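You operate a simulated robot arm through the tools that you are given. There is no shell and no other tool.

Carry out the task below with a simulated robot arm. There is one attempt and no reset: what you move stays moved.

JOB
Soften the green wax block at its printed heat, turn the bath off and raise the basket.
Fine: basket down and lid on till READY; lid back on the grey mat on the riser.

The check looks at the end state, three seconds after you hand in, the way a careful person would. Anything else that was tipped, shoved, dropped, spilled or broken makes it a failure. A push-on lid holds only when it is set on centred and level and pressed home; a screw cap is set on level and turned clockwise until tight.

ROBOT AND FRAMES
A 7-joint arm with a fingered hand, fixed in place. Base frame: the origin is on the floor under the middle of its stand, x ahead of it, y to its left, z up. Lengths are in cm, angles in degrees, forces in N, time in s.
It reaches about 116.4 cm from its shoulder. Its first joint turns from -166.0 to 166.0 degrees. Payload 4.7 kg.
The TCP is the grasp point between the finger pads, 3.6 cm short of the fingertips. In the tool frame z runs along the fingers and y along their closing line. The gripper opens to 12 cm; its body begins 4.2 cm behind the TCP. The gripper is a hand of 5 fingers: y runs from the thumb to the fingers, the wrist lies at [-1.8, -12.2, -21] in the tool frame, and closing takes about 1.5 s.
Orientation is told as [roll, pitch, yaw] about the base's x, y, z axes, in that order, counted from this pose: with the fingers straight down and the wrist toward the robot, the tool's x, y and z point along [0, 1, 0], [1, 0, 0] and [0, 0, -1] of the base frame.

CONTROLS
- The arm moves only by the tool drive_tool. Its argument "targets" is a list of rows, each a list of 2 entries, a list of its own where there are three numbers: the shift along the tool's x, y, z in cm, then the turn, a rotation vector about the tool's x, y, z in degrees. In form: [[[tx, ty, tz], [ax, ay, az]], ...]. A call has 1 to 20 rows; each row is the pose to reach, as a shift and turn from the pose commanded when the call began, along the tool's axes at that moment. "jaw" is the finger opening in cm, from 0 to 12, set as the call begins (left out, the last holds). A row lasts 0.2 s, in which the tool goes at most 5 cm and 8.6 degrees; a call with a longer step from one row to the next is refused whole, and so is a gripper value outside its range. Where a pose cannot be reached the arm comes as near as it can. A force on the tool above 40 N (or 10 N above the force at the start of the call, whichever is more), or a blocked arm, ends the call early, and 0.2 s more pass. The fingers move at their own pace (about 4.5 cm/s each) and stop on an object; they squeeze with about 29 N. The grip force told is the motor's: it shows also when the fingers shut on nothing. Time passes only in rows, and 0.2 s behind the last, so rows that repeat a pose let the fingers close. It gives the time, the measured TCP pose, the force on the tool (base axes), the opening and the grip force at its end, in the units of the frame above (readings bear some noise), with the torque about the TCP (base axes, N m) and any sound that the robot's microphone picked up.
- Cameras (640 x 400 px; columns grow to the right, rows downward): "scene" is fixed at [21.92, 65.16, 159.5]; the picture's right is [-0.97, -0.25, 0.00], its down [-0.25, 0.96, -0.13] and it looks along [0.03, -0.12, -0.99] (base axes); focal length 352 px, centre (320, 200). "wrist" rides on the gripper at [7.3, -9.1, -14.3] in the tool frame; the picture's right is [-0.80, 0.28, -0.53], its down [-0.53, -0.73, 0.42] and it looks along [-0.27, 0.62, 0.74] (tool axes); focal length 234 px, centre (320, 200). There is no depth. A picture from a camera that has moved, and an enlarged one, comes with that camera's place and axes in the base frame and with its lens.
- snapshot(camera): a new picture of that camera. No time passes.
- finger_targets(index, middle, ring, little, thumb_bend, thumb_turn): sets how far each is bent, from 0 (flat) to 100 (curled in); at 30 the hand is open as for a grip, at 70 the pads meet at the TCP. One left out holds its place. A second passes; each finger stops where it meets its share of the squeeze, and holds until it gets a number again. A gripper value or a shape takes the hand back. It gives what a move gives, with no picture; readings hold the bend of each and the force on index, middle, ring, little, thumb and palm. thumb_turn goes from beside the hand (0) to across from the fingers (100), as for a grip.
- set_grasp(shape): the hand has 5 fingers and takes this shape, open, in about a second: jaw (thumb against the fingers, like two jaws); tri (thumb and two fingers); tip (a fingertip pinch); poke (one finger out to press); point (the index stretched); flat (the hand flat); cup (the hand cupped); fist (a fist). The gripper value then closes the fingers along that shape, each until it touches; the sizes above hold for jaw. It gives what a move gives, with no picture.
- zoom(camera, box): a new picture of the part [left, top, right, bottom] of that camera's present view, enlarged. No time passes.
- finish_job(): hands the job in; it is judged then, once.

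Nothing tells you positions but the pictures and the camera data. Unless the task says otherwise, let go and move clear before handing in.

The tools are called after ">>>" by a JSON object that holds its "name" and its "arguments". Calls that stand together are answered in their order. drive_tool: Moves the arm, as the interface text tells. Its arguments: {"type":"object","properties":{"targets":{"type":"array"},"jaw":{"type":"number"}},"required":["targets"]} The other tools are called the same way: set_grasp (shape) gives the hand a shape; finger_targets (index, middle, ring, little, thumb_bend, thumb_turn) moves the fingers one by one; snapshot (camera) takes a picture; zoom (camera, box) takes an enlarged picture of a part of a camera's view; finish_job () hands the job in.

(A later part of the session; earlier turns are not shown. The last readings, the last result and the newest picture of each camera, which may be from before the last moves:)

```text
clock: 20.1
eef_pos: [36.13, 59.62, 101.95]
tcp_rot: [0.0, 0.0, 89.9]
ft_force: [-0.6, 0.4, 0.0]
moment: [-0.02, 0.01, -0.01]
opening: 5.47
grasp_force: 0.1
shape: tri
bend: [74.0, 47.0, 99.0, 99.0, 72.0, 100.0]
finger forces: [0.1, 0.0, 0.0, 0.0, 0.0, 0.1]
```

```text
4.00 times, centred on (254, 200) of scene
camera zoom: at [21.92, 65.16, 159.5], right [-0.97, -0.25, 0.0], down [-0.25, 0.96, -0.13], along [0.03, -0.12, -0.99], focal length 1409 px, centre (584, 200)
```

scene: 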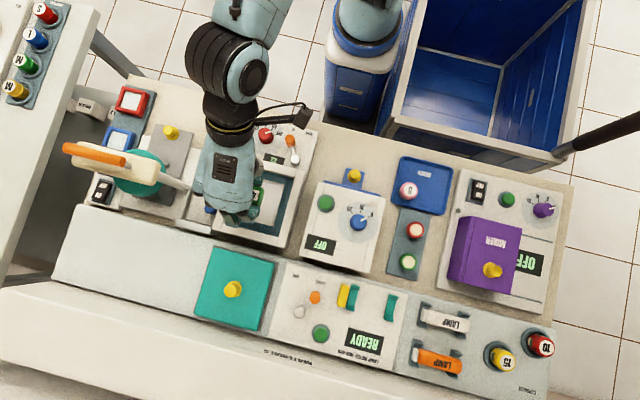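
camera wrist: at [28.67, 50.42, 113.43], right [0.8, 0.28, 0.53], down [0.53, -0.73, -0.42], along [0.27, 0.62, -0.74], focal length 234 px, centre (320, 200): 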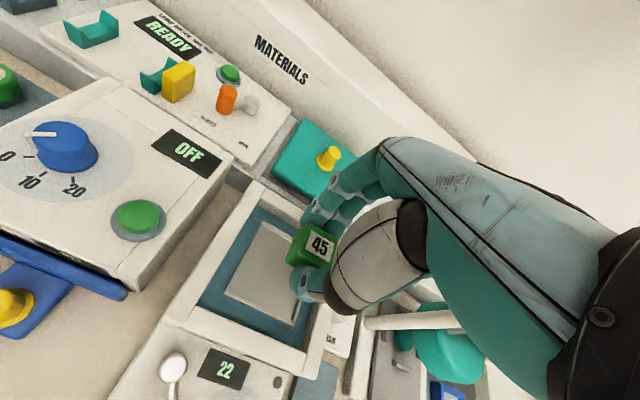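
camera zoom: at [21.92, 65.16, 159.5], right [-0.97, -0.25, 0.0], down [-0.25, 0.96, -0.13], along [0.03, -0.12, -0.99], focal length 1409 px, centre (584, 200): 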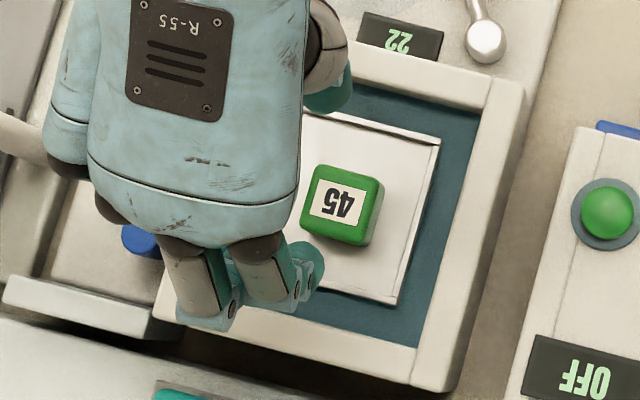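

The green block sits centred in the basket. Next I go to the UP/DOWN lever, turning to yaw 0 so index/middle are on the +x side and thumb on the -x side of the orange handle.

>>> {"name": "drive_tool", "arguments": {"targets": [[[0.2, -1.23, 0], [0, 0, 7.5]], [[0.4, -2.47, 0], [0, 0, 15]], [[0.6, -3.7, 0], [0, 0, 22.5]], [[0.8, -4.93, 0], [0, 0, 30]], [[1.0, -6.17, 0], [0, 0, 37.5]], [[1.2, -7.4, 0], [0, 0, 45]], [[1.4, -8.63, 0], [0, 0, 52.5]], [[1.6, -9.87, 0], [0, 0, 60]], [[1.8, -11.1, 0], [0, 0, 67.5]], [[2.0, -12.33, 0], [0, 0, 75]], [[2.2, -13.57, 0], [0, 0, 82.5]], [[2.34, -14.8, 0], [0, 0, 90]], [[2.34, -14.8, 0], [0, 0, 90]]], "jaw": 4.6}}

>>> {"name": "snapshot", "arguments": {"camera": "scene"}}

>>> {"name": "snapshot", "arguments": {"camera": "wrist"}}

```text
clock: 22.9
eef_pos: [33.65, 44.71, 102.03]
tcp_rot: [0.0, 0.0, -0.1]
ft_force: [0.9, -0.2, 0.4]
moment: [0.02, -0.02, -0.02]
opening: 4.65
grasp_force: 0.0
shape: tri
bend: [74.0, 50.0, 99.0, 99.0, 73.0, 100.0]
finger forces: [0.0, 0.1, 0.1, 0.0, 0.0, 0.1]
```

```text
taken
```

scene: 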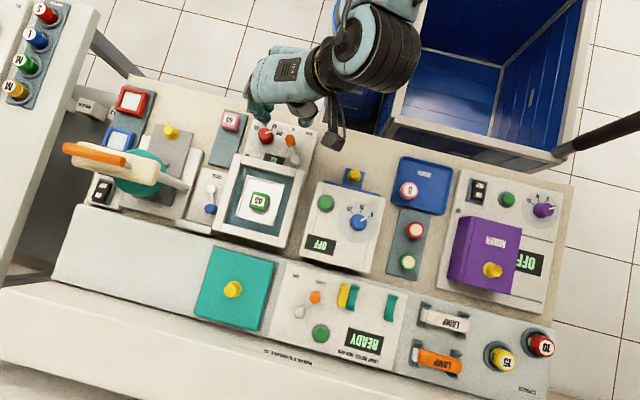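

```text
taken
camera wrist: at [24.47, 52.01, 116.21], right [0.28, -0.8, 0.53], down [-0.73, -0.53, -0.42], along [0.62, -0.27, -0.74], focal length 234 px, centre (320, 200)
```

wrist: 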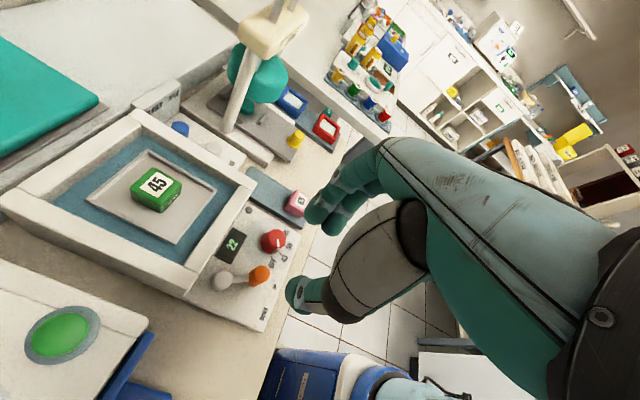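

Good. I descend beside the handle, first to z≈93 for a check.

>>> {"name": "drive_tool", "arguments": {"targets": [[[0, 0.1, 3], [0, 0, 0]], [[0, 0.1, 6], [0, 0, 0]], [[0, 0.1, 9], [0, 0, 0]], [[0, 0.1, 9], [0, 0, 0]]]}}

>>> {"name": "zoom", "arguments": {"camera": "wrist", "box": [180, 180, 360, 320]}}

>>> {"name": "zoom", "arguments": {"camera": "scene", "box": [230, 80, 358, 160]}}

```text
clock: 23.9
eef_pos: [33.77, 44.72, 92.96]
tcp_rot: [0.1, -0.2, 0.0]
ft_force: [0.4, 0.6, 0.1]
moment: [0.02, -0.01, -0.02]
opening: 4.66
grasp_force: 0.1
shape: tri
bend: [74.0, 50.0, 99.0, 99.0, 73.0, 100.0]
finger forces: [0.1, 0.1, 0.1, 0.1, 0.1, 0.1]
```

```text
2.86 times, centred on (270, 250) of wrist
camera zoom: at [24.52, 52.1, 107.22], right [0.28, -0.8, 0.53], down [-0.73, -0.53, -0.42], along [0.62, -0.27, -0.74], focal length 669 px, centre (463, 57)
```

zoom: 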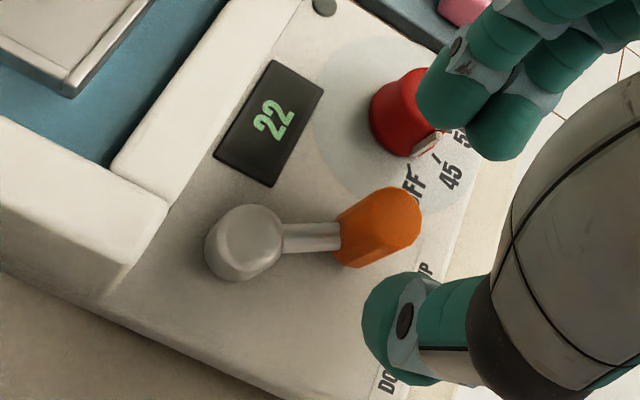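

```text
5.00 times, centred on (294, 120) of scene
camera zoom: at [21.92, 65.16, 159.5], right [-0.97, -0.25, 0.0], down [-0.25, 0.96, -0.13], along [0.03, -0.12, -0.99], focal length 1761 px, centre (450, 600)
```

zoom: 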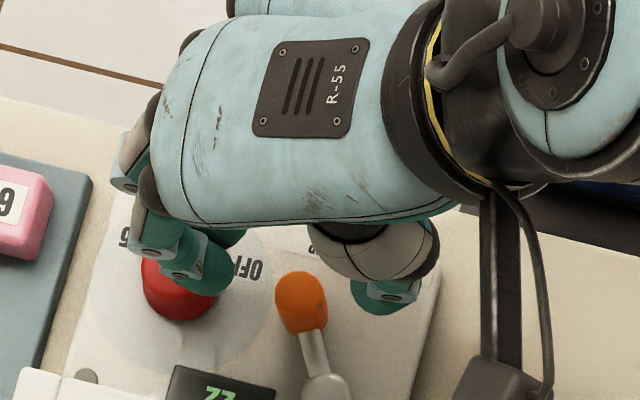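

The index finger would be close to the red knob, so I shift 0.7 cm to -x and 0.9 cm to -y, then go down to handle height.

>>> {"name": "drive_tool", "arguments": {"targets": [[[-0.9, -0.72, 0], [0, 0, 0]], [[-0.9, -0.72, 1.5], [0, 0, 0]], [[-0.9, -0.72, 3], [0, 0, 0]], [[-0.9, -0.72, 4], [0, 0, 0]], [[-0.9, -0.72, 4.3], [0, 0, 0]], [[-0.9, -0.72, 4.3], [0, 0, 0]]]}}

>>> {"name": "zoom", "arguments": {"camera": "wrist", "box": [180, 180, 360, 320]}}

>>> {"name": "zoom", "arguments": {"camera": "scene", "box": [230, 80, 358, 160]}}

```text
clock: 25.3
eef_pos: [33.07, 43.88, 88.75]
tcp_rot: [0.0, 0.0, 0.0]
ft_force: [-0.4, 0.1, -0.6]
moment: [0.04, 0.0, 0.06]
opening: 4.64
grasp_force: 0.2
shape: tri
bend: [74.0, 50.0, 99.0, 99.0, 73.0, 100.0]
finger forces: [0.0, 0.1, 0.0, 0.1, 0.1, 0.0]
```

```text
2.86 times, centred on (270, 250) of wrist
camera zoom: at [23.8, 51.12, 102.93], right [0.28, -0.8, 0.53], down [-0.73, -0.53, -0.42], along [0.62, -0.27, -0.74], focal length 669 px, centre (463, 57)
```

zoom: 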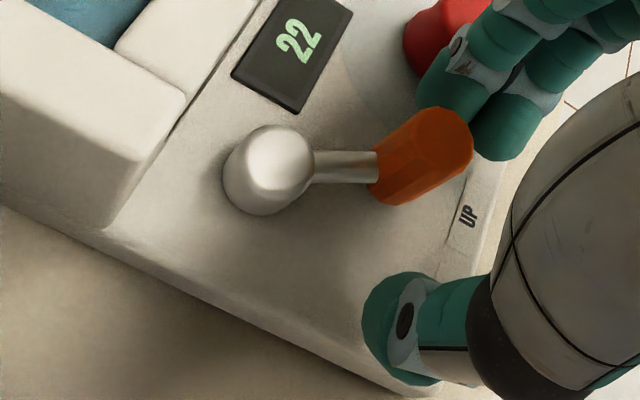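

```text
5.00 times, centred on (294, 120) of scene
camera zoom: at [21.92, 65.16, 159.5], right [-0.97, -0.25, 0.0], down [-0.25, 0.96, -0.13], along [0.03, -0.12, -0.99], focal length 1761 px, centre (450, 600)
```

zoom: 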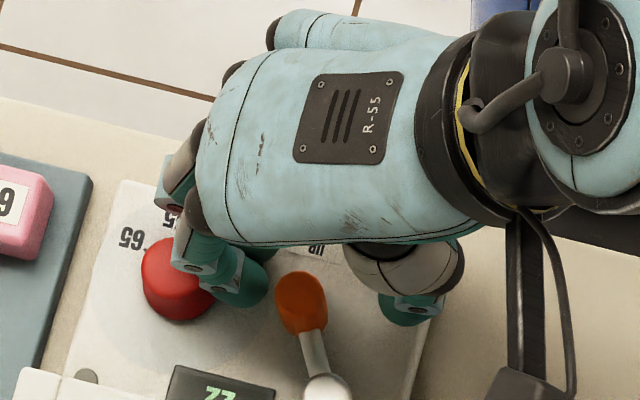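

The index sits between red knob and handle, thumb well clear. I push in -x slowly to swing the lever to DOWN.

>>> {"name": "drive_tool", "arguments": {"targets": [[[0, -0.4, 0], [0, 0, 0]], [[0, -0.8, 0], [0, 0, 0]], [[0, -1.2, 0], [0, 0, 0]], [[0, -1.6, 0], [0, 0, 0]], [[0, -2.0, 0], [0, 0, 0]], [[0, -2.4, 0], [0, 0, 0]], [[0, -2.8, 0], [0, 0, 0]], [[0, -3.2, 0], [0, 0, 0]], [[0, -3.6, 0], [0, 0, 0]], [[0, -4.0, 0], [0, 0, 0]], [[0, -4.3, 0], [0, 0, 0]], [[0, -4.5, 0], [0, 0, 0]], [[0, -4.5, 0], [0, 0, 0]]]}}

>>> {"name": "zoom", "arguments": {"camera": "wrist", "box": [180, 180, 360, 320]}}

>>> {"name": "zoom", "arguments": {"camera": "scene", "box": [230, 110, 358, 240]}}

```text
clock: 28.1
eef_pos: [28.35, 43.98, 88.64]
tcp_rot: [0.0, -0.1, 0.0]
ft_force: [0.5, 0.9, -0.7]
moment: [-0.02, -0.04, -0.02]
opening: 4.67
grasp_force: 0.1
shape: tri
bend: [74.0, 50.0, 99.0, 99.0, 73.0, 100.0]
finger forces: [0.6, 0.1, 0.0, 0.1, 0.0, 0.0]
```

```text
2.86 times, centred on (270, 250) of wrist
camera zoom: at [19.29, 51.23, 103.0], right [0.28, -0.8, 0.53], down [-0.73, -0.53, -0.42], along [0.62, -0.27, -0.74], focal length 669 px, centre (463, 57)
```

zoom: 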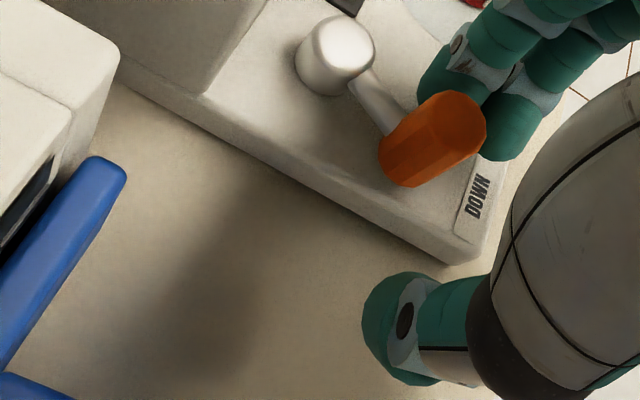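

```text
3.08 times, centred on (294, 175) of scene
camera zoom: at [21.92, 65.16, 159.5], right [-0.97, -0.25, 0.0], down [-0.25, 0.96, -0.13], along [0.03, -0.12, -0.99], focal length 1084 px, centre (400, 277)
```

zoom: 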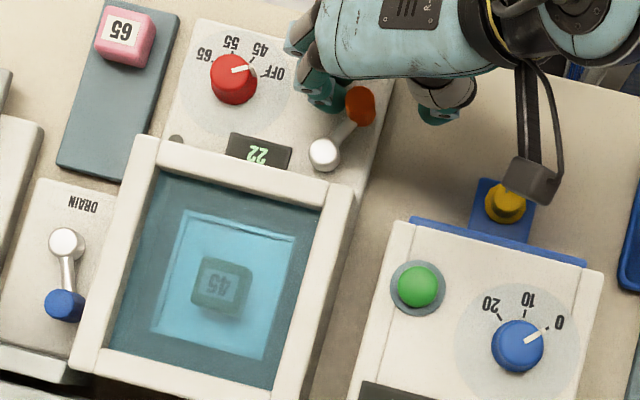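

The basket sank and the block is under water: the lever is at DOWN. I back off slightly and rise clear.

>>> {"name": "drive_tool", "arguments": {"targets": [[[0, 0.7, 0], [0, 0, 0]], [[0, 0.7, -2], [0, 0, 0]], [[0, 0.7, -5], [0, 0, 0]], [[0, 0.7, -9], [0, 0, 0]], [[0, 0.7, -13], [0, 0, 0]]]}}

>>> {"name": "zoom", "arguments": {"camera": "wrist", "box": [180, 120, 380, 280]}}

>>> {"name": "zoom", "arguments": {"camera": "scene", "box": [250, 110, 330, 160]}}

>>> {"name": "zoom", "arguments": {"camera": "scene", "box": [190, 240, 290, 340]}}

```text
clock: 29.3
eef_pos: [29.28, 44.0, 101.58]
tcp_rot: [-0.1, 0.0, -0.1]
ft_force: [0.7, 0.1, 0.2]
moment: [-0.04, 0.02, 0.03]
opening: 4.63
grasp_force: 0.0
shape: tri
bend: [74.0, 50.0, 99.0, 99.0, 73.0, 100.0]
finger forces: [0.0, 0.1, 0.0, 0.0, 0.1, 0.1]
```

```text
2.50 times, centred on (280, 200) of wrist
camera zoom: at [20.03, 51.2, 115.81], right [0.28, -0.8, 0.53], down [-0.73, -0.53, -0.42], along [0.62, -0.27, -0.74], focal length 585 px, centre (420, 200)
```

zoom: 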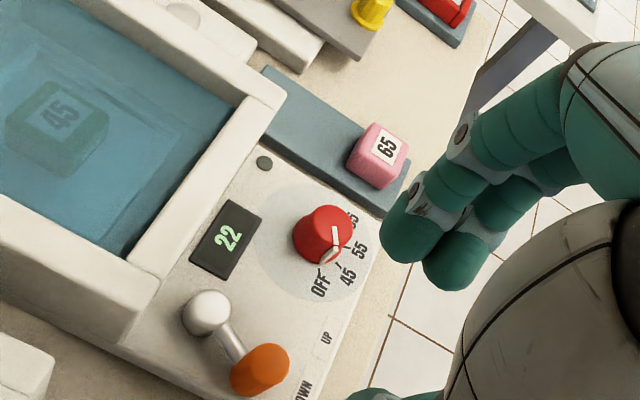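

```text
8.00 times, centred on (290, 135) of scene
camera zoom: at [21.92, 65.16, 159.5], right [-0.97, -0.25, 0.0], down [-0.25, 0.96, -0.13], along [0.03, -0.12, -0.99], focal length 2818 px, centre (560, 720)
```

zoom: 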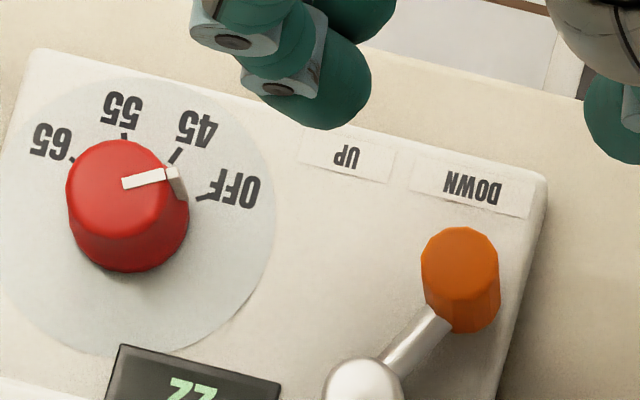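

```text
4.00 times, centred on (240, 290) of scene
camera zoom: at [21.92, 65.16, 159.5], right [-0.97, -0.25, 0.0], down [-0.25, 0.96, -0.13], along [0.03, -0.12, -0.99], focal length 1409 px, centre (640, -160)
```

zoom: 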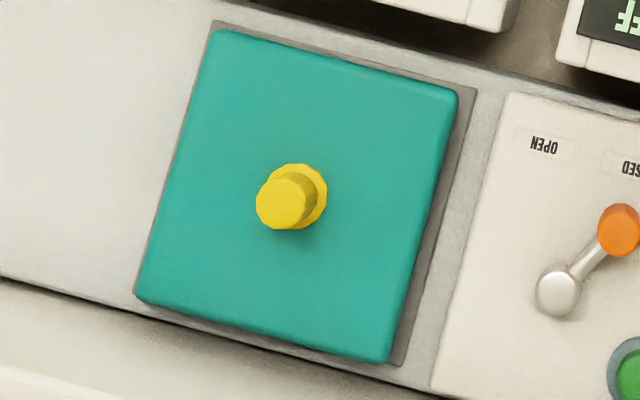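

The lever handle is now at (29.9, 45.0), matching DOWN. Next I go over to the lid on the riser, turning to yaw 90, and look closely.

>>> {"name": "drive_tool", "arguments": {"targets": [[[0.5, 0.5, -2], [0, 0, -7]], [[2, 1, -4], [0, 0, -14]], [[4, 1.5, -5], [0, 0, -21]], [[6, 2, -5], [0, 0, -28]], [[8, 2.5, -5], [0, 0, -35]], [[10, 3, -5], [0, 0, -42]], [[12, 3.5, -5], [0, 0, -49]], [[14, 4, -5], [0, 0, -56]], [[16, 4.5, -5], [0, 0, -63]], [[18, 5, -5], [0, 0, -70]], [[20, 5.5, -5], [0, 0, -77]], [[22, 6, -5], [0, 0, -84]], [[24, 6.5, -5], [0, 0, -90]], [[26, 6.5, -5], [0, 0, -90]], [[26, 6.5, -5], [0, 0, -90]]], "jaw": 5}}

>>> {"name": "snapshot", "arguments": {"camera": "scene"}}

>>> {"name": "snapshot", "arguments": {"camera": "wrist"}}

```text
clock: 32.5
eef_pos: [35.81, 70.03, 106.63]
tcp_rot: [0.1, 0.0, 90.0]
ft_force: [0.2, 0.5, -0.6]
moment: [-0.02, -0.01, -0.01]
opening: 4.96
grasp_force: 0.2
shape: tri
bend: [74.0, 48.0, 99.0, 99.0, 72.0, 100.0]
finger forces: [0.1, 0.0, 0.0, 0.0, 0.0, 0.0]
```

```text
taken
```

scene: 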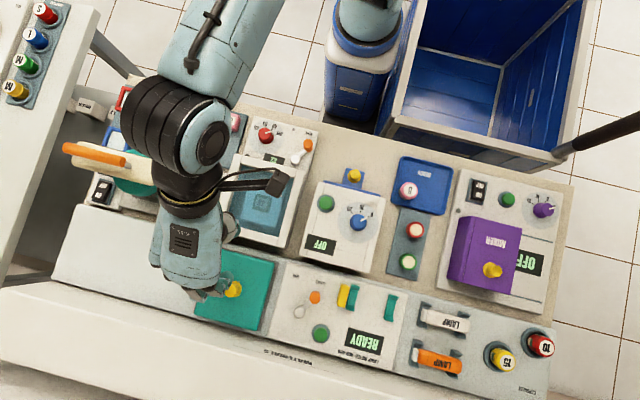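

```text
taken
camera wrist: at [28.37, 60.85, 120.86], right [0.8, 0.28, 0.53], down [0.53, -0.73, -0.42], along [0.27, 0.62, -0.74], focal length 234 px, centre (320, 200)
```

wrist: 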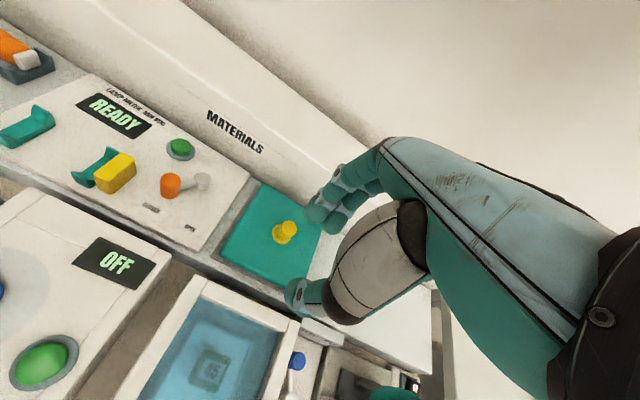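

I zoom at the lid, its knob and the backboard for distances.

>>> {"name": "zoom", "arguments": {"camera": "wrist", "box": [210, 170, 340, 300]}}

>>> {"name": "zoom", "arguments": {"camera": "wrist", "box": [130, 60, 400, 300]}}

>>> {"name": "zoom", "arguments": {"camera": "scene", "box": [190, 250, 290, 340]}}

>>> {"name": "zoom", "arguments": {"camera": "scene", "box": [205, 180, 305, 250]}}

```text
3.08 times, centred on (275, 235) of wrist
camera zoom: at [28.37, 60.85, 120.86], right [0.8, 0.28, 0.53], down [0.53, -0.73, -0.42], along [0.27, 0.62, -0.74], focal length 720 px, centre (458, 92)
```

zoom: 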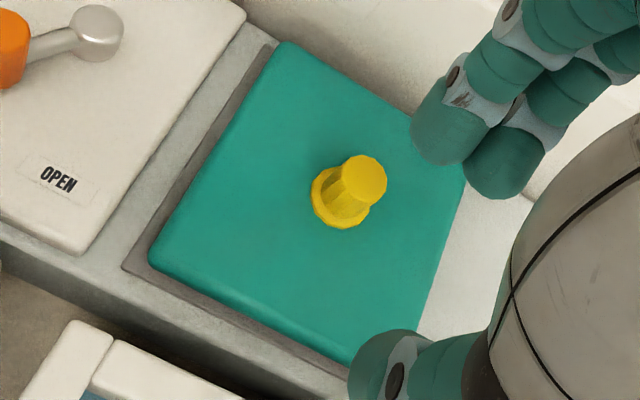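

```text
1.67 times, centred on (265, 180) of wrist
camera zoom: at [28.37, 60.85, 120.86], right [0.8, 0.28, 0.53], down [0.53, -0.73, -0.42], along [0.27, 0.62, -0.74], focal length 390 px, centre (412, 233)
```

zoom: 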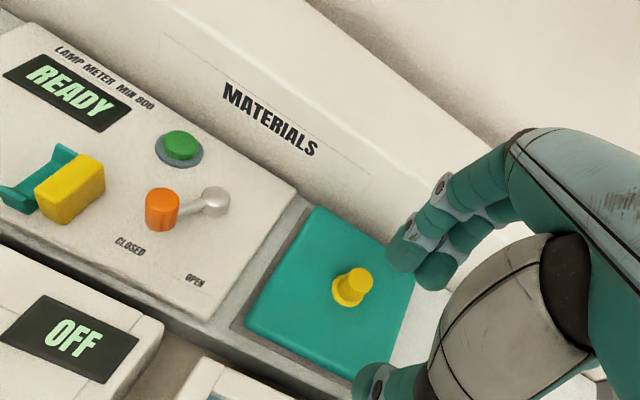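

```text
4.44 times, centred on (240, 295) of scene
camera zoom: at [21.92, 65.16, 159.5], right [-0.97, -0.25, 0.0], down [-0.25, 0.96, -0.13], along [0.03, -0.12, -0.99], focal length 1566 px, centre (676, -222)
```

zoom: 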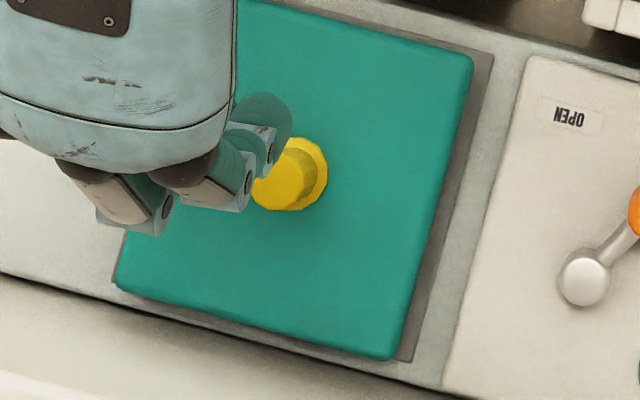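

```text
5.71 times, centred on (255, 215) of scene
camera zoom: at [21.92, 65.16, 159.5], right [-0.97, -0.25, 0.0], down [-0.25, 0.96, -0.13], along [0.03, -0.12, -0.99], focal length 2013 px, centre (691, 114)
```

zoom: 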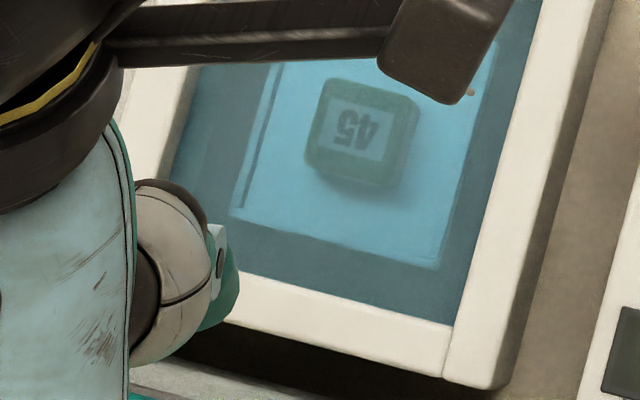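

Lid knob top is about [36.0, 77.6, 91.8] with the lid surface near z 89.1; the backboard starts at y≈85, so yaw 90 clears it. I position over the knob and descend to z≈97 for a check.

>>> {"name": "drive_tool", "arguments": {"targets": [[[-0.05, 2.5, 1], [0, 0, 0]], [[-0.1, 5, 2], [0, 0, 0]], [[-0.16, 7.5, 3.5], [0, 0, 0]], [[-0.16, 7.5, 6], [0, 0, 0]], [[-0.16, 7.5, 8.5], [0, 0, 0]], [[-0.16, 7.5, 9.6], [0, 0, 0]], [[-0.16, 7.5, 9.6], [0, 0, 0]]]}}

>>> {"name": "snapshot", "arguments": {"camera": "wrist"}}

>>> {"name": "zoom", "arguments": {"camera": "wrist", "box": [210, 160, 370, 300]}}

>>> {"name": "zoom", "arguments": {"camera": "scene", "box": [160, 240, 290, 340]}}

```text
clock: 34.1
eef_pos: [35.77, 77.55, 97.11]
tcp_rot: [-0.1, 0.0, 90.0]
ft_force: [-0.3, 0.5, 1.0]
moment: [0.0, 0.0, 0.0]
opening: 4.97
grasp_force: 0.0
shape: tri
bend: [74.0, 48.0, 99.0, 99.0, 72.0, 100.0]
finger forces: [0.0, 0.0, 0.0, 0.0, 0.0, 0.1]
```

```text
taken
camera wrist: at [28.49, 68.37, 111.38], right [0.8, 0.28, 0.53], down [0.53, -0.73, -0.42], along [0.27, 0.62, -0.74], focal length 234 px, centre (320, 200)
```

wrist: 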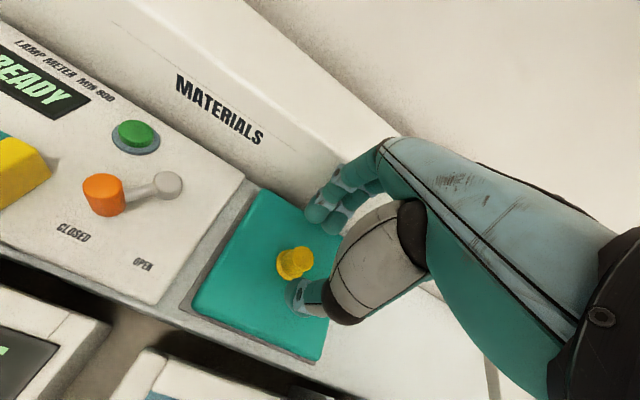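

```text
2.86 times, centred on (290, 230) of wrist
camera zoom: at [28.49, 68.37, 111.38], right [0.8, 0.28, 0.53], down [0.53, -0.73, -0.42], along [0.27, 0.62, -0.74], focal length 669 px, centre (406, 114)
```

zoom: 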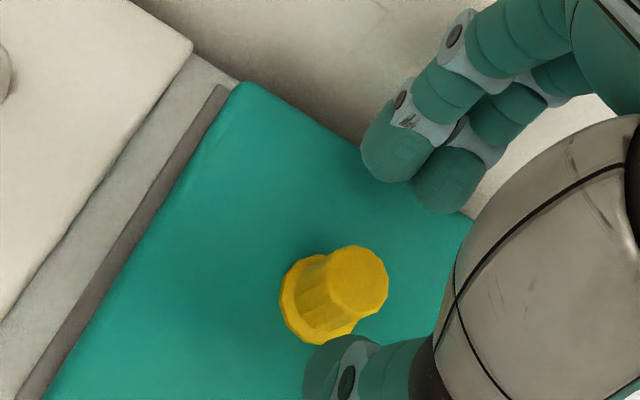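

```text
4.00 times, centred on (225, 290) of scene
camera zoom: at [21.92, 65.16, 159.5], right [-0.97, -0.25, 0.0], down [-0.25, 0.96, -0.13], along [0.03, -0.12, -0.99], focal length 1409 px, centre (700, -160)
```

zoom: 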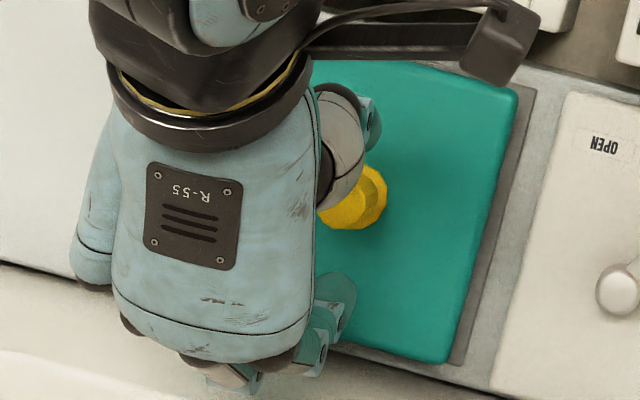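

The knob is about 0.25 cm to base +x of my TCP; I correct, descend to z≈93.8, and look.

>>> {"name": "drive_tool", "arguments": {"targets": [[[-0.25, 0.1, 0.8], [0, 0, 0]], [[-0.25, 0.1, 1.6], [0, 0, 0]], [[-0.25, 0.1, 2.4], [0, 0, 0]], [[-0.25, 0.1, 3.0], [0, 0, 0]], [[-0.25, 0.1, 3.3], [0, 0, 0]], [[-0.25, 0.1, 3.3], [0, 0, 0]]]}}

>>> {"name": "zoom", "arguments": {"camera": "wrist", "box": [210, 160, 370, 300]}}

>>> {"name": "zoom", "arguments": {"camera": "scene", "box": [160, 240, 290, 340]}}

```text
clock: 35.5
eef_pos: [36.29, 77.53, 93.74]
tcp_rot: [-0.1, 0.0, 90.0]
ft_force: [-0.7, 0.2, -0.6]
moment: [0.01, 0.01, -0.03]
opening: 4.95
grasp_force: 0.0
shape: tri
bend: [74.0, 48.0, 99.0, 99.0, 72.0, 100.0]
finger forces: [0.1, 0.0, 0.0, 0.0, 0.1, 0.1]
```

```text
2.86 times, centred on (290, 230) of wrist
camera zoom: at [28.84, 68.35, 108.06], right [0.8, 0.28, 0.53], down [0.53, -0.73, -0.42], along [0.27, 0.62, -0.74], focal length 669 px, centre (406, 114)
```

zoom: 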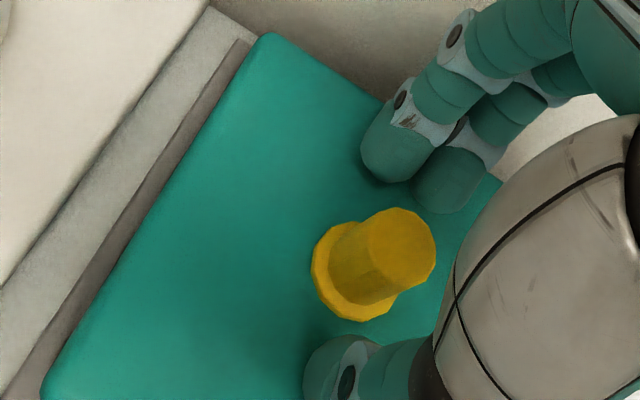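

```text
4.00 times, centred on (225, 290) of scene
camera zoom: at [21.92, 65.16, 159.5], right [-0.97, -0.25, 0.0], down [-0.25, 0.96, -0.13], along [0.03, -0.12, -0.99], focal length 1409 px, centre (700, -160)
```

zoom: 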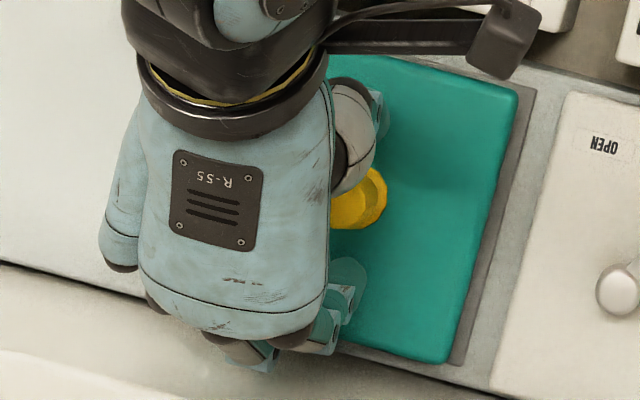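

Nearly centred; I shift 0.2 cm along the closing line and close on the knob.

>>> {"name": "drive_tool", "arguments": {"targets": [[[0, 0.2, 0], [0, 0, 0]], [[0, 0.2, 0], [0, 0, 0]]]}}

>>> {"name": "drive_tool", "arguments": {"targets": [[[0, 0, 0], [0, 0, 0]], [[0, 0, 0], [0, 0, 0]], [[0, 0, 0], [0, 0, 0]], [[0, 0, 0], [0, 0, 0]], [[0, 0, 0], [0, 0, 0]], [[0, 0, 0], [0, 0, 0]], [[0, 0, 0], [0, 0, 0]], [[0, 0, 0], [0, 0, 0]]], "jaw": 1.2}}

>>> {"name": "zoom", "arguments": {"camera": "wrist", "box": [210, 160, 370, 300]}}

>>> {"name": "zoom", "arguments": {"camera": "scene", "box": [160, 240, 290, 340]}}

```text
clock: 36.1
eef_pos: [36.23, 77.7, 93.8]
tcp_rot: [0.0, 0.0, 90.0]
ft_force: [0.7, 0.5, -0.2]
moment: [0.03, 0.0, -0.01]
opening: 4.99
grasp_force: 0.1
shape: tri
bend: [74.0, 48.0, 99.0, 99.0, 72.0, 100.0]
finger forces: [0.0, 0.1, 0.0, 0.0, 0.1, 0.1]
```

```text
clock: 37.9
eef_pos: [36.17, 77.67, 93.75]
tcp_rot: [0.1, 0.1, 89.9]
ft_force: [-0.3, -0.8, -0.4]
moment: [0.03, -0.01, 0.04]
opening: 1.48
grasp_force: 29.0
shape: tri
bend: [73.0, 65.0, 100.0, 100.0, 74.0, 100.0]
finger forces: [12.9, 11.2, 0.0, 0.0, 24.9, 0.0]
```

```text
2.86 times, centred on (290, 230) of wrist
camera zoom: at [28.81, 68.56, 108.06], right [0.8, 0.28, 0.53], down [0.53, -0.73, -0.42], along [0.27, 0.62, -0.74], focal length 669 px, centre (406, 114)
```

zoom: 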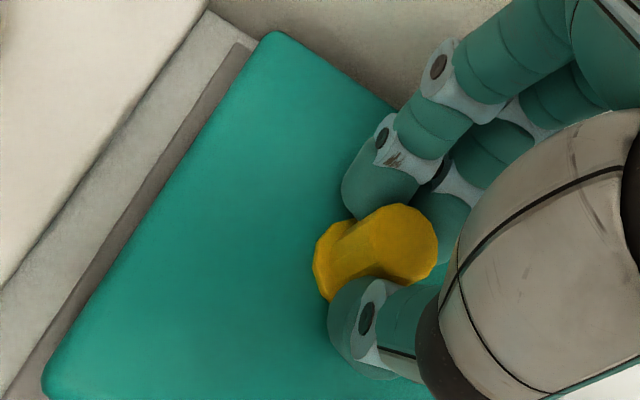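

```text
4.00 times, centred on (225, 290) of scene
camera zoom: at [21.92, 65.16, 159.5], right [-0.97, -0.25, 0.0], down [-0.25, 0.96, -0.13], along [0.03, -0.12, -0.99], focal length 1409 px, centre (700, -160)
```

zoom: 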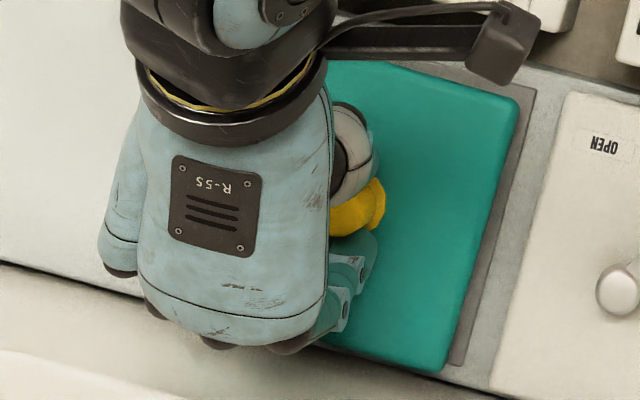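

The knob is held firmly (13/11/25 N) and the lid did not shift. I lift a little to check it stays level.

>>> {"name": "drive_tool", "arguments": {"targets": [[[0, 0, -0.5], [0, 0, 0]], [[0, 0, -1.2], [0, 0, 0]], [[0, 0, -2.0], [0, 0, 0]], [[0, 0, -3.0], [0, 0, 0]], [[0, 0, -3.0], [0, 0, 0]]]}}

>>> {"name": "snapshot", "arguments": {"camera": "wrist"}}

>>> {"name": "zoom", "arguments": {"camera": "wrist", "box": [160, 140, 360, 340]}}

>>> {"name": "zoom", "arguments": {"camera": "scene", "box": [160, 240, 290, 340]}}

```text
clock: 39.1
eef_pos: [36.22, 77.54, 96.69]
tcp_rot: [0.0, 0.0, 89.9]
ft_force: [-0.9, 0.1, -1.1]
moment: [0.0, -0.02, -0.02]
opening: 1.53
grasp_force: 28.5
shape: tri
bend: [73.0, 65.0, 100.0, 100.0, 74.0, 100.0]
finger forces: [13.1, 11.4, 0.0, 0.0, 25.1, 0.0]
```

```text
taken
camera wrist: at [28.84, 68.51, 111.0], right [0.8, 0.28, 0.53], down [0.53, -0.73, -0.42], along [0.27, 0.62, -0.74], focal length 234 px, centre (320, 200)
```

wrist: 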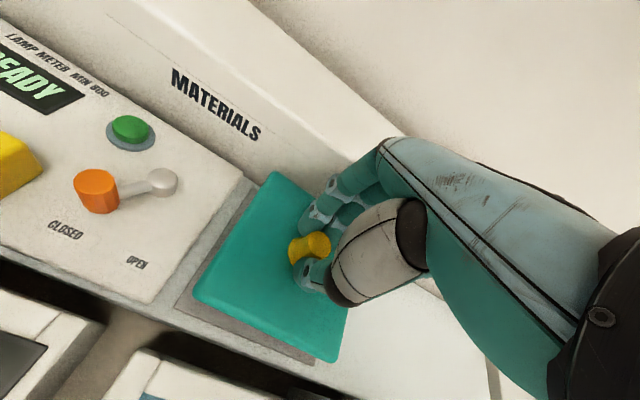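

```text
2.00 times, centred on (260, 240) of wrist
camera zoom: at [28.84, 68.51, 111.0], right [0.8, 0.28, 0.53], down [0.53, -0.73, -0.42], along [0.27, 0.62, -0.74], focal length 468 px, centre (440, 120)
```

zoom: 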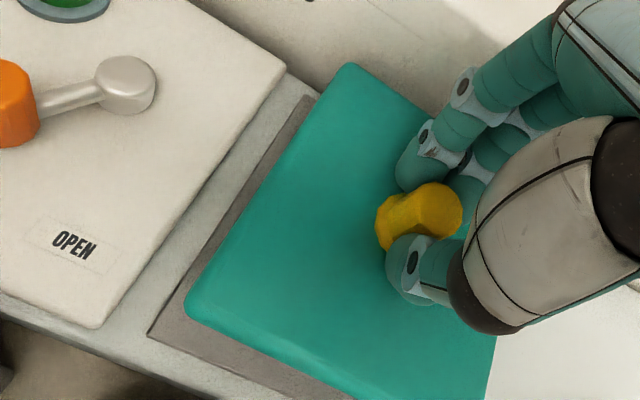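

```text
4.00 times, centred on (225, 290) of scene
camera zoom: at [21.92, 65.16, 159.5], right [-0.97, -0.25, 0.0], down [-0.25, 0.96, -0.13], along [0.03, -0.12, -0.99], focal length 1409 px, centre (700, -160)
```

zoom: 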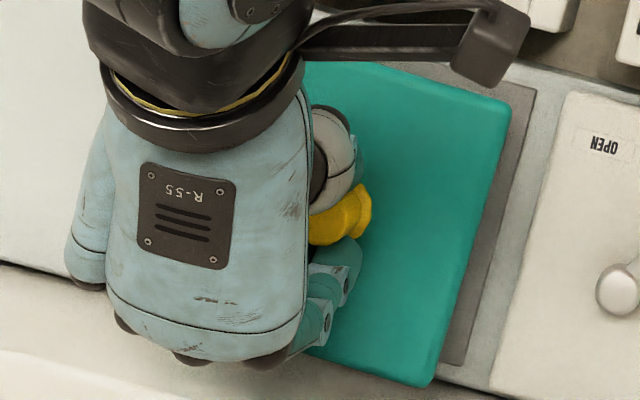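

The lid came up level, leaving the grey mat. I raise to z≈100 and carry it -18 cm in y over the bath.

>>> {"name": "drive_tool", "arguments": {"targets": [[[0, 0, -1.5], [0, 0, 0]], [[0, -0.5, -3.3], [0, 0, 0]], [[0, -2, -3.3], [0, 0, 0]], [[0.05, -4, -3.3], [0, 0, 0]], [[0.1, -6, -3.3], [0, 0, 0]], [[0.1, -8, -3.3], [0, 0, 0]], [[0.15, -10, -3.3], [0, 0, 0]], [[0.15, -12, -3.3], [0, 0, 0]], [[0.2, -14, -3.3], [0, 0, 0]], [[0.2, -16, -3.3], [0, 0, 0]], [[0.2, -17.3, -3.3], [0, 0, 0]], [[0.2, -18.0, -3.3], [0, 0, 0]], [[0.2, -18.0, -3.3], [0, 0, 0]]]}}

>>> {"name": "snapshot", "arguments": {"camera": "scene"}}

>>> {"name": "snapshot", "arguments": {"camera": "wrist"}}

>>> {"name": "zoom", "arguments": {"camera": "scene", "box": [190, 140, 318, 260]}}

>>> {"name": "zoom", "arguments": {"camera": "wrist", "box": [130, 140, 380, 360]}}

```text
clock: 41.9
eef_pos: [35.96, 59.68, 100.21]
tcp_rot: [0.1, 0.1, 89.9]
ft_force: [0.6, -0.1, -0.6]
moment: [0.0, -0.01, 0.02]
opening: 1.5
grasp_force: 28.9
shape: tri
bend: [73.0, 65.0, 100.0, 100.0, 74.0, 100.0]
finger forces: [13.5, 11.8, 0.0, 0.1, 25.0, 0.0]
```

```text
taken
```

scene: 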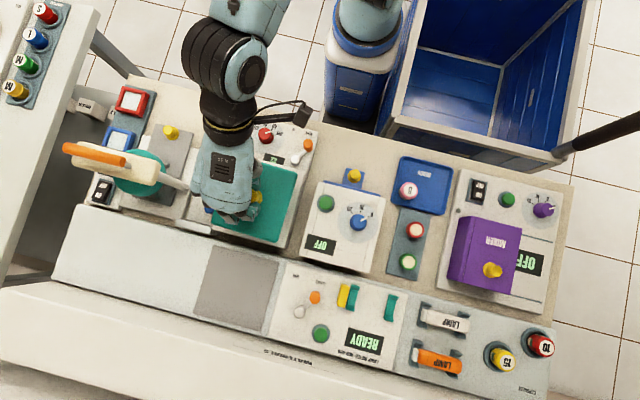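

```text
taken
camera wrist: at [28.61, 50.59, 114.48], right [0.8, 0.28, 0.53], down [0.53, -0.73, -0.42], along [0.27, 0.62, -0.74], focal length 234 px, centre (320, 200)
```

wrist: 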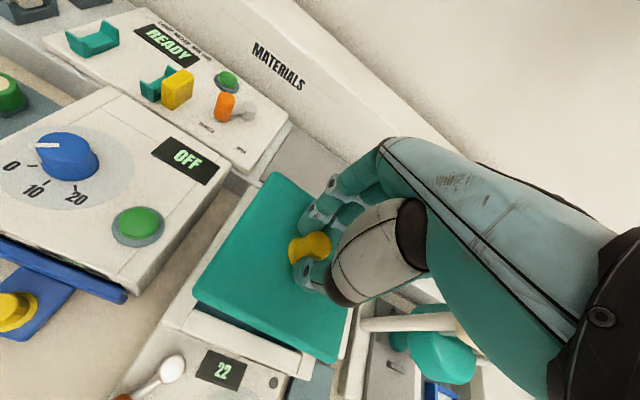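

```text
3.33 times, centred on (254, 200) of scene
camera zoom: at [21.92, 65.16, 159.5], right [-0.97, -0.25, 0.0], down [-0.25, 0.96, -0.13], along [0.03, -0.12, -0.99], focal length 1174 px, centre (540, 200)
```

zoom: 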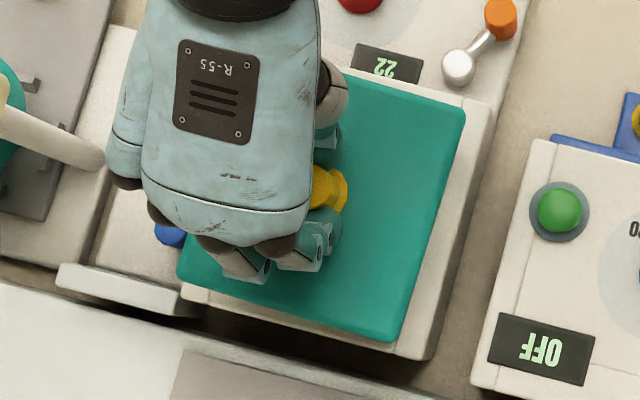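

```text
1.82 times, centred on (255, 250) of wrist
camera zoom: at [28.61, 50.59, 114.48], right [0.8, 0.28, 0.53], down [0.53, -0.73, -0.42], along [0.27, 0.62, -0.74], focal length 426 px, centre (438, 109)
```

zoom: 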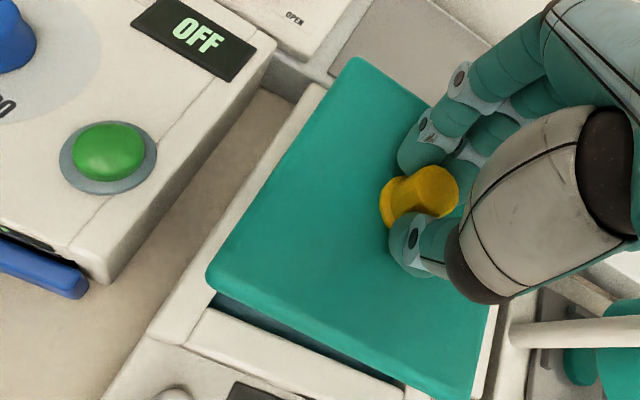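

The lid hovers over the bath. I'll zoom at the lid's visible corners against the bath rim to measure centring before lowering.

>>> {"name": "zoom", "arguments": {"camera": "wrist", "box": [150, 280, 250, 345]}}

>>> {"name": "zoom", "arguments": {"camera": "wrist", "box": [230, 150, 330, 215]}}

>>> {"name": "zoom", "arguments": {"camera": "wrist", "box": [280, 310, 380, 375]}}

>>> {"name": "zoom", "arguments": {"camera": "scene", "box": [256, 160, 296, 190]}}

>>> {"name": "zoom", "arguments": {"camera": "scene", "box": [180, 210, 300, 340]}}

```text
6.15 times, centred on (200, 312) of wrist
camera zoom: at [28.61, 50.59, 114.48], right [0.8, 0.28, 0.53], down [0.53, -0.73, -0.42], along [0.27, 0.62, -0.74], focal length 1441 px, centre (1058, -492)
```

zoom: 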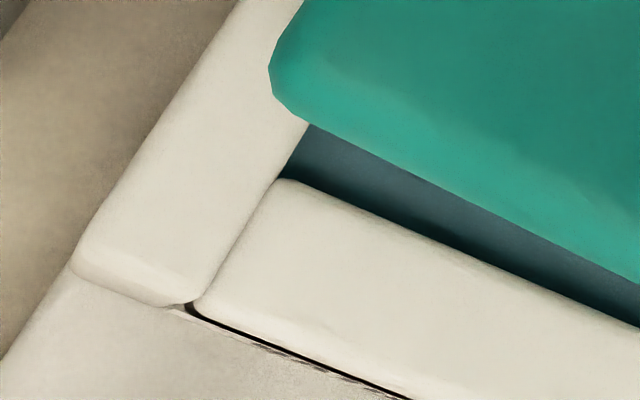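

```text
6.15 times, centred on (280, 182) of wrist
camera zoom: at [28.61, 50.59, 114.48], right [0.8, 0.28, 0.53], down [0.53, -0.73, -0.42], along [0.27, 0.62, -0.74], focal length 1441 px, centre (566, 308)
```

zoom: 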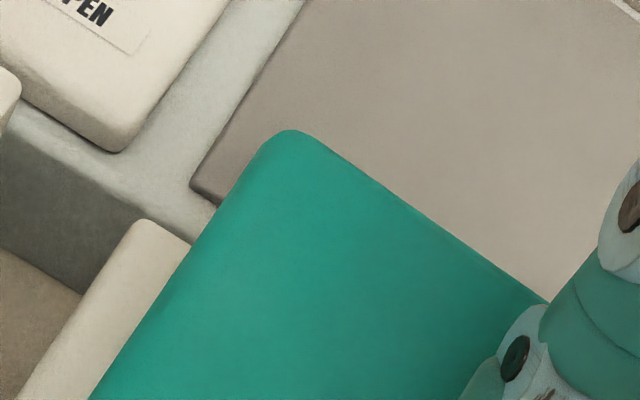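

```text
6.15 times, centred on (330, 342) of wrist
camera zoom: at [28.61, 50.59, 114.48], right [0.8, 0.28, 0.53], down [0.53, -0.73, -0.42], along [0.27, 0.62, -0.74], focal length 1441 px, centre (258, -677)
```

zoom: 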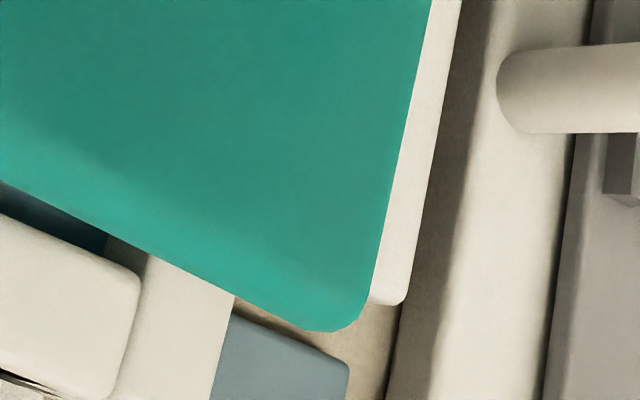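

```text
13.33 times, centred on (276, 175) of scene
camera zoom: at [21.92, 65.16, 159.5], right [-0.97, -0.25, 0.0], down [-0.25, 0.96, -0.13], along [0.03, -0.12, -0.99], focal length 4697 px, centre (907, 533)
```

zoom: 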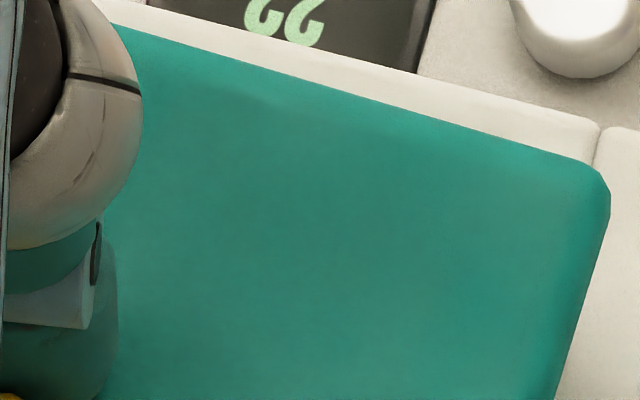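

```text
3.08 times, centred on (240, 275) of scene
camera zoom: at [21.92, 65.16, 159.5], right [-0.97, -0.25, 0.0], down [-0.25, 0.96, -0.13], along [0.03, -0.12, -0.99], focal length 1084 px, centre (566, -31)
```

zoom: 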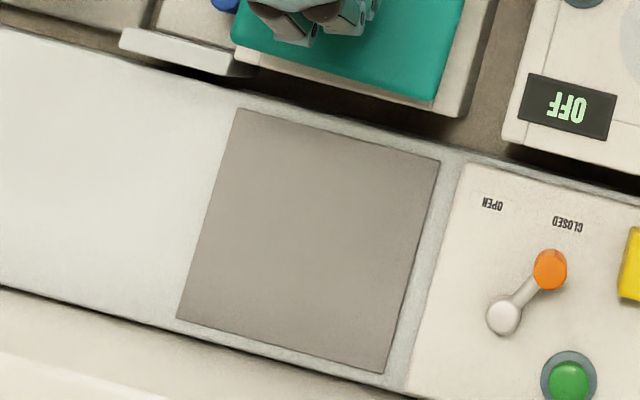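

Estimates suggest the lid is roughly 0.2 cm low in x and 0.3 cm high in y relative to the bath. I correct that and lower to just above the rim, where parallax is smaller, then re-measure.

>>> {"name": "drive_tool", "arguments": {"targets": [[[-0.2, -0.3, 0.8], [0, 0, 0]], [[-0.2, -0.3, 1.6], [0, 0, 0]], [[-0.2, -0.3, 2.4], [0, 0, 0]], [[-0.2, -0.3, 3.0], [0, 0, 0]], [[-0.2, -0.3, 3.0], [0, 0, 0]]]}}

>>> {"name": "zoom", "arguments": {"camera": "wrist", "box": [150, 270, 250, 345]}}

>>> {"name": "zoom", "arguments": {"camera": "wrist", "box": [220, 140, 320, 215]}}

>>> {"name": "zoom", "arguments": {"camera": "wrist", "box": [270, 310, 390, 400]}}

>>> {"name": "zoom", "arguments": {"camera": "scene", "box": [200, 150, 310, 260]}}

```text
clock: 43.1
eef_pos: [36.26, 59.41, 97.1]
tcp_rot: [0.0, 0.0, 90.0]
ft_force: [-0.4, -0.2, -0.9]
moment: [-0.02, -0.03, -0.02]
opening: 1.51
grasp_force: 29.2
shape: tri
bend: [73.0, 65.0, 100.0, 100.0, 74.0, 100.0]
finger forces: [13.5, 11.9, 0.0, 0.0, 25.1, 0.0]
```

```text
5.33 times, centred on (200, 308) of wrist
camera zoom: at [28.78, 50.33, 111.38], right [0.8, 0.28, 0.53], down [0.53, -0.73, -0.42], along [0.27, 0.62, -0.74], focal length 1249 px, centre (960, -373)
```

zoom: 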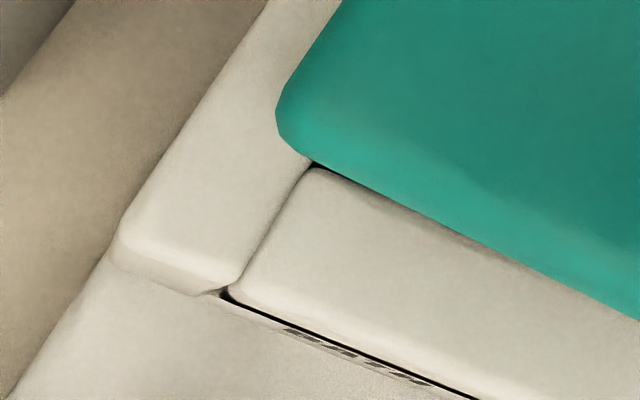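

```text
5.33 times, centred on (270, 178) of wrist
camera zoom: at [28.78, 50.33, 111.38], right [0.8, 0.28, 0.53], down [0.53, -0.73, -0.42], along [0.27, 0.62, -0.74], focal length 1249 px, centre (587, 320)
```

zoom: 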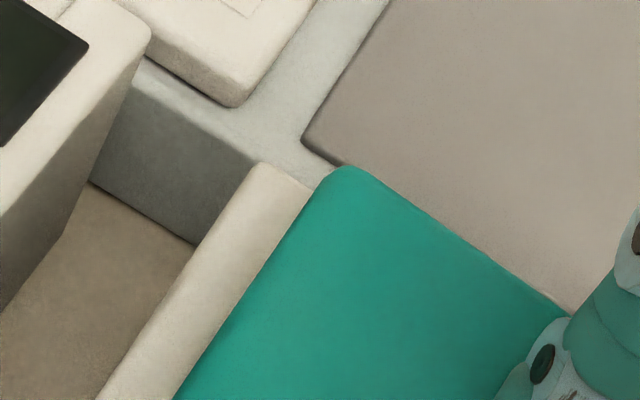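

```text
4.44 times, centred on (330, 355) of wrist
camera zoom: at [28.78, 50.33, 111.38], right [0.8, 0.28, 0.53], down [0.53, -0.73, -0.42], along [0.27, 0.62, -0.74], focal length 1041 px, centre (276, -489)
```

zoom: 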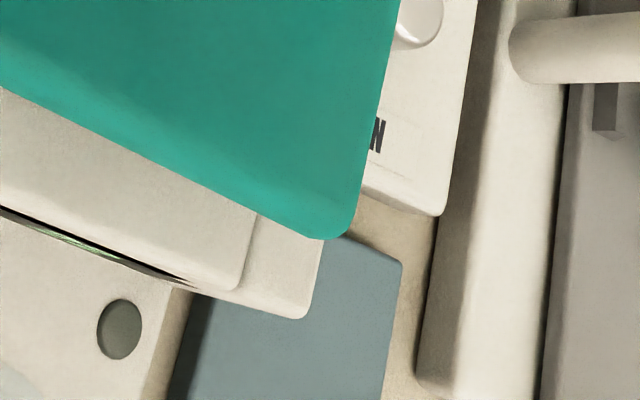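

```text
3.64 times, centred on (255, 205) of scene
camera zoom: at [21.92, 65.16, 159.5], right [-0.97, -0.25, 0.0], down [-0.25, 0.96, -0.13], along [0.03, -0.12, -0.99], focal length 1281 px, centre (556, 182)
```

zoom: 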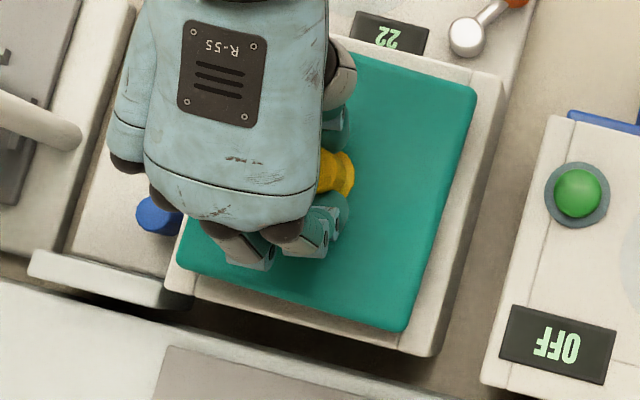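

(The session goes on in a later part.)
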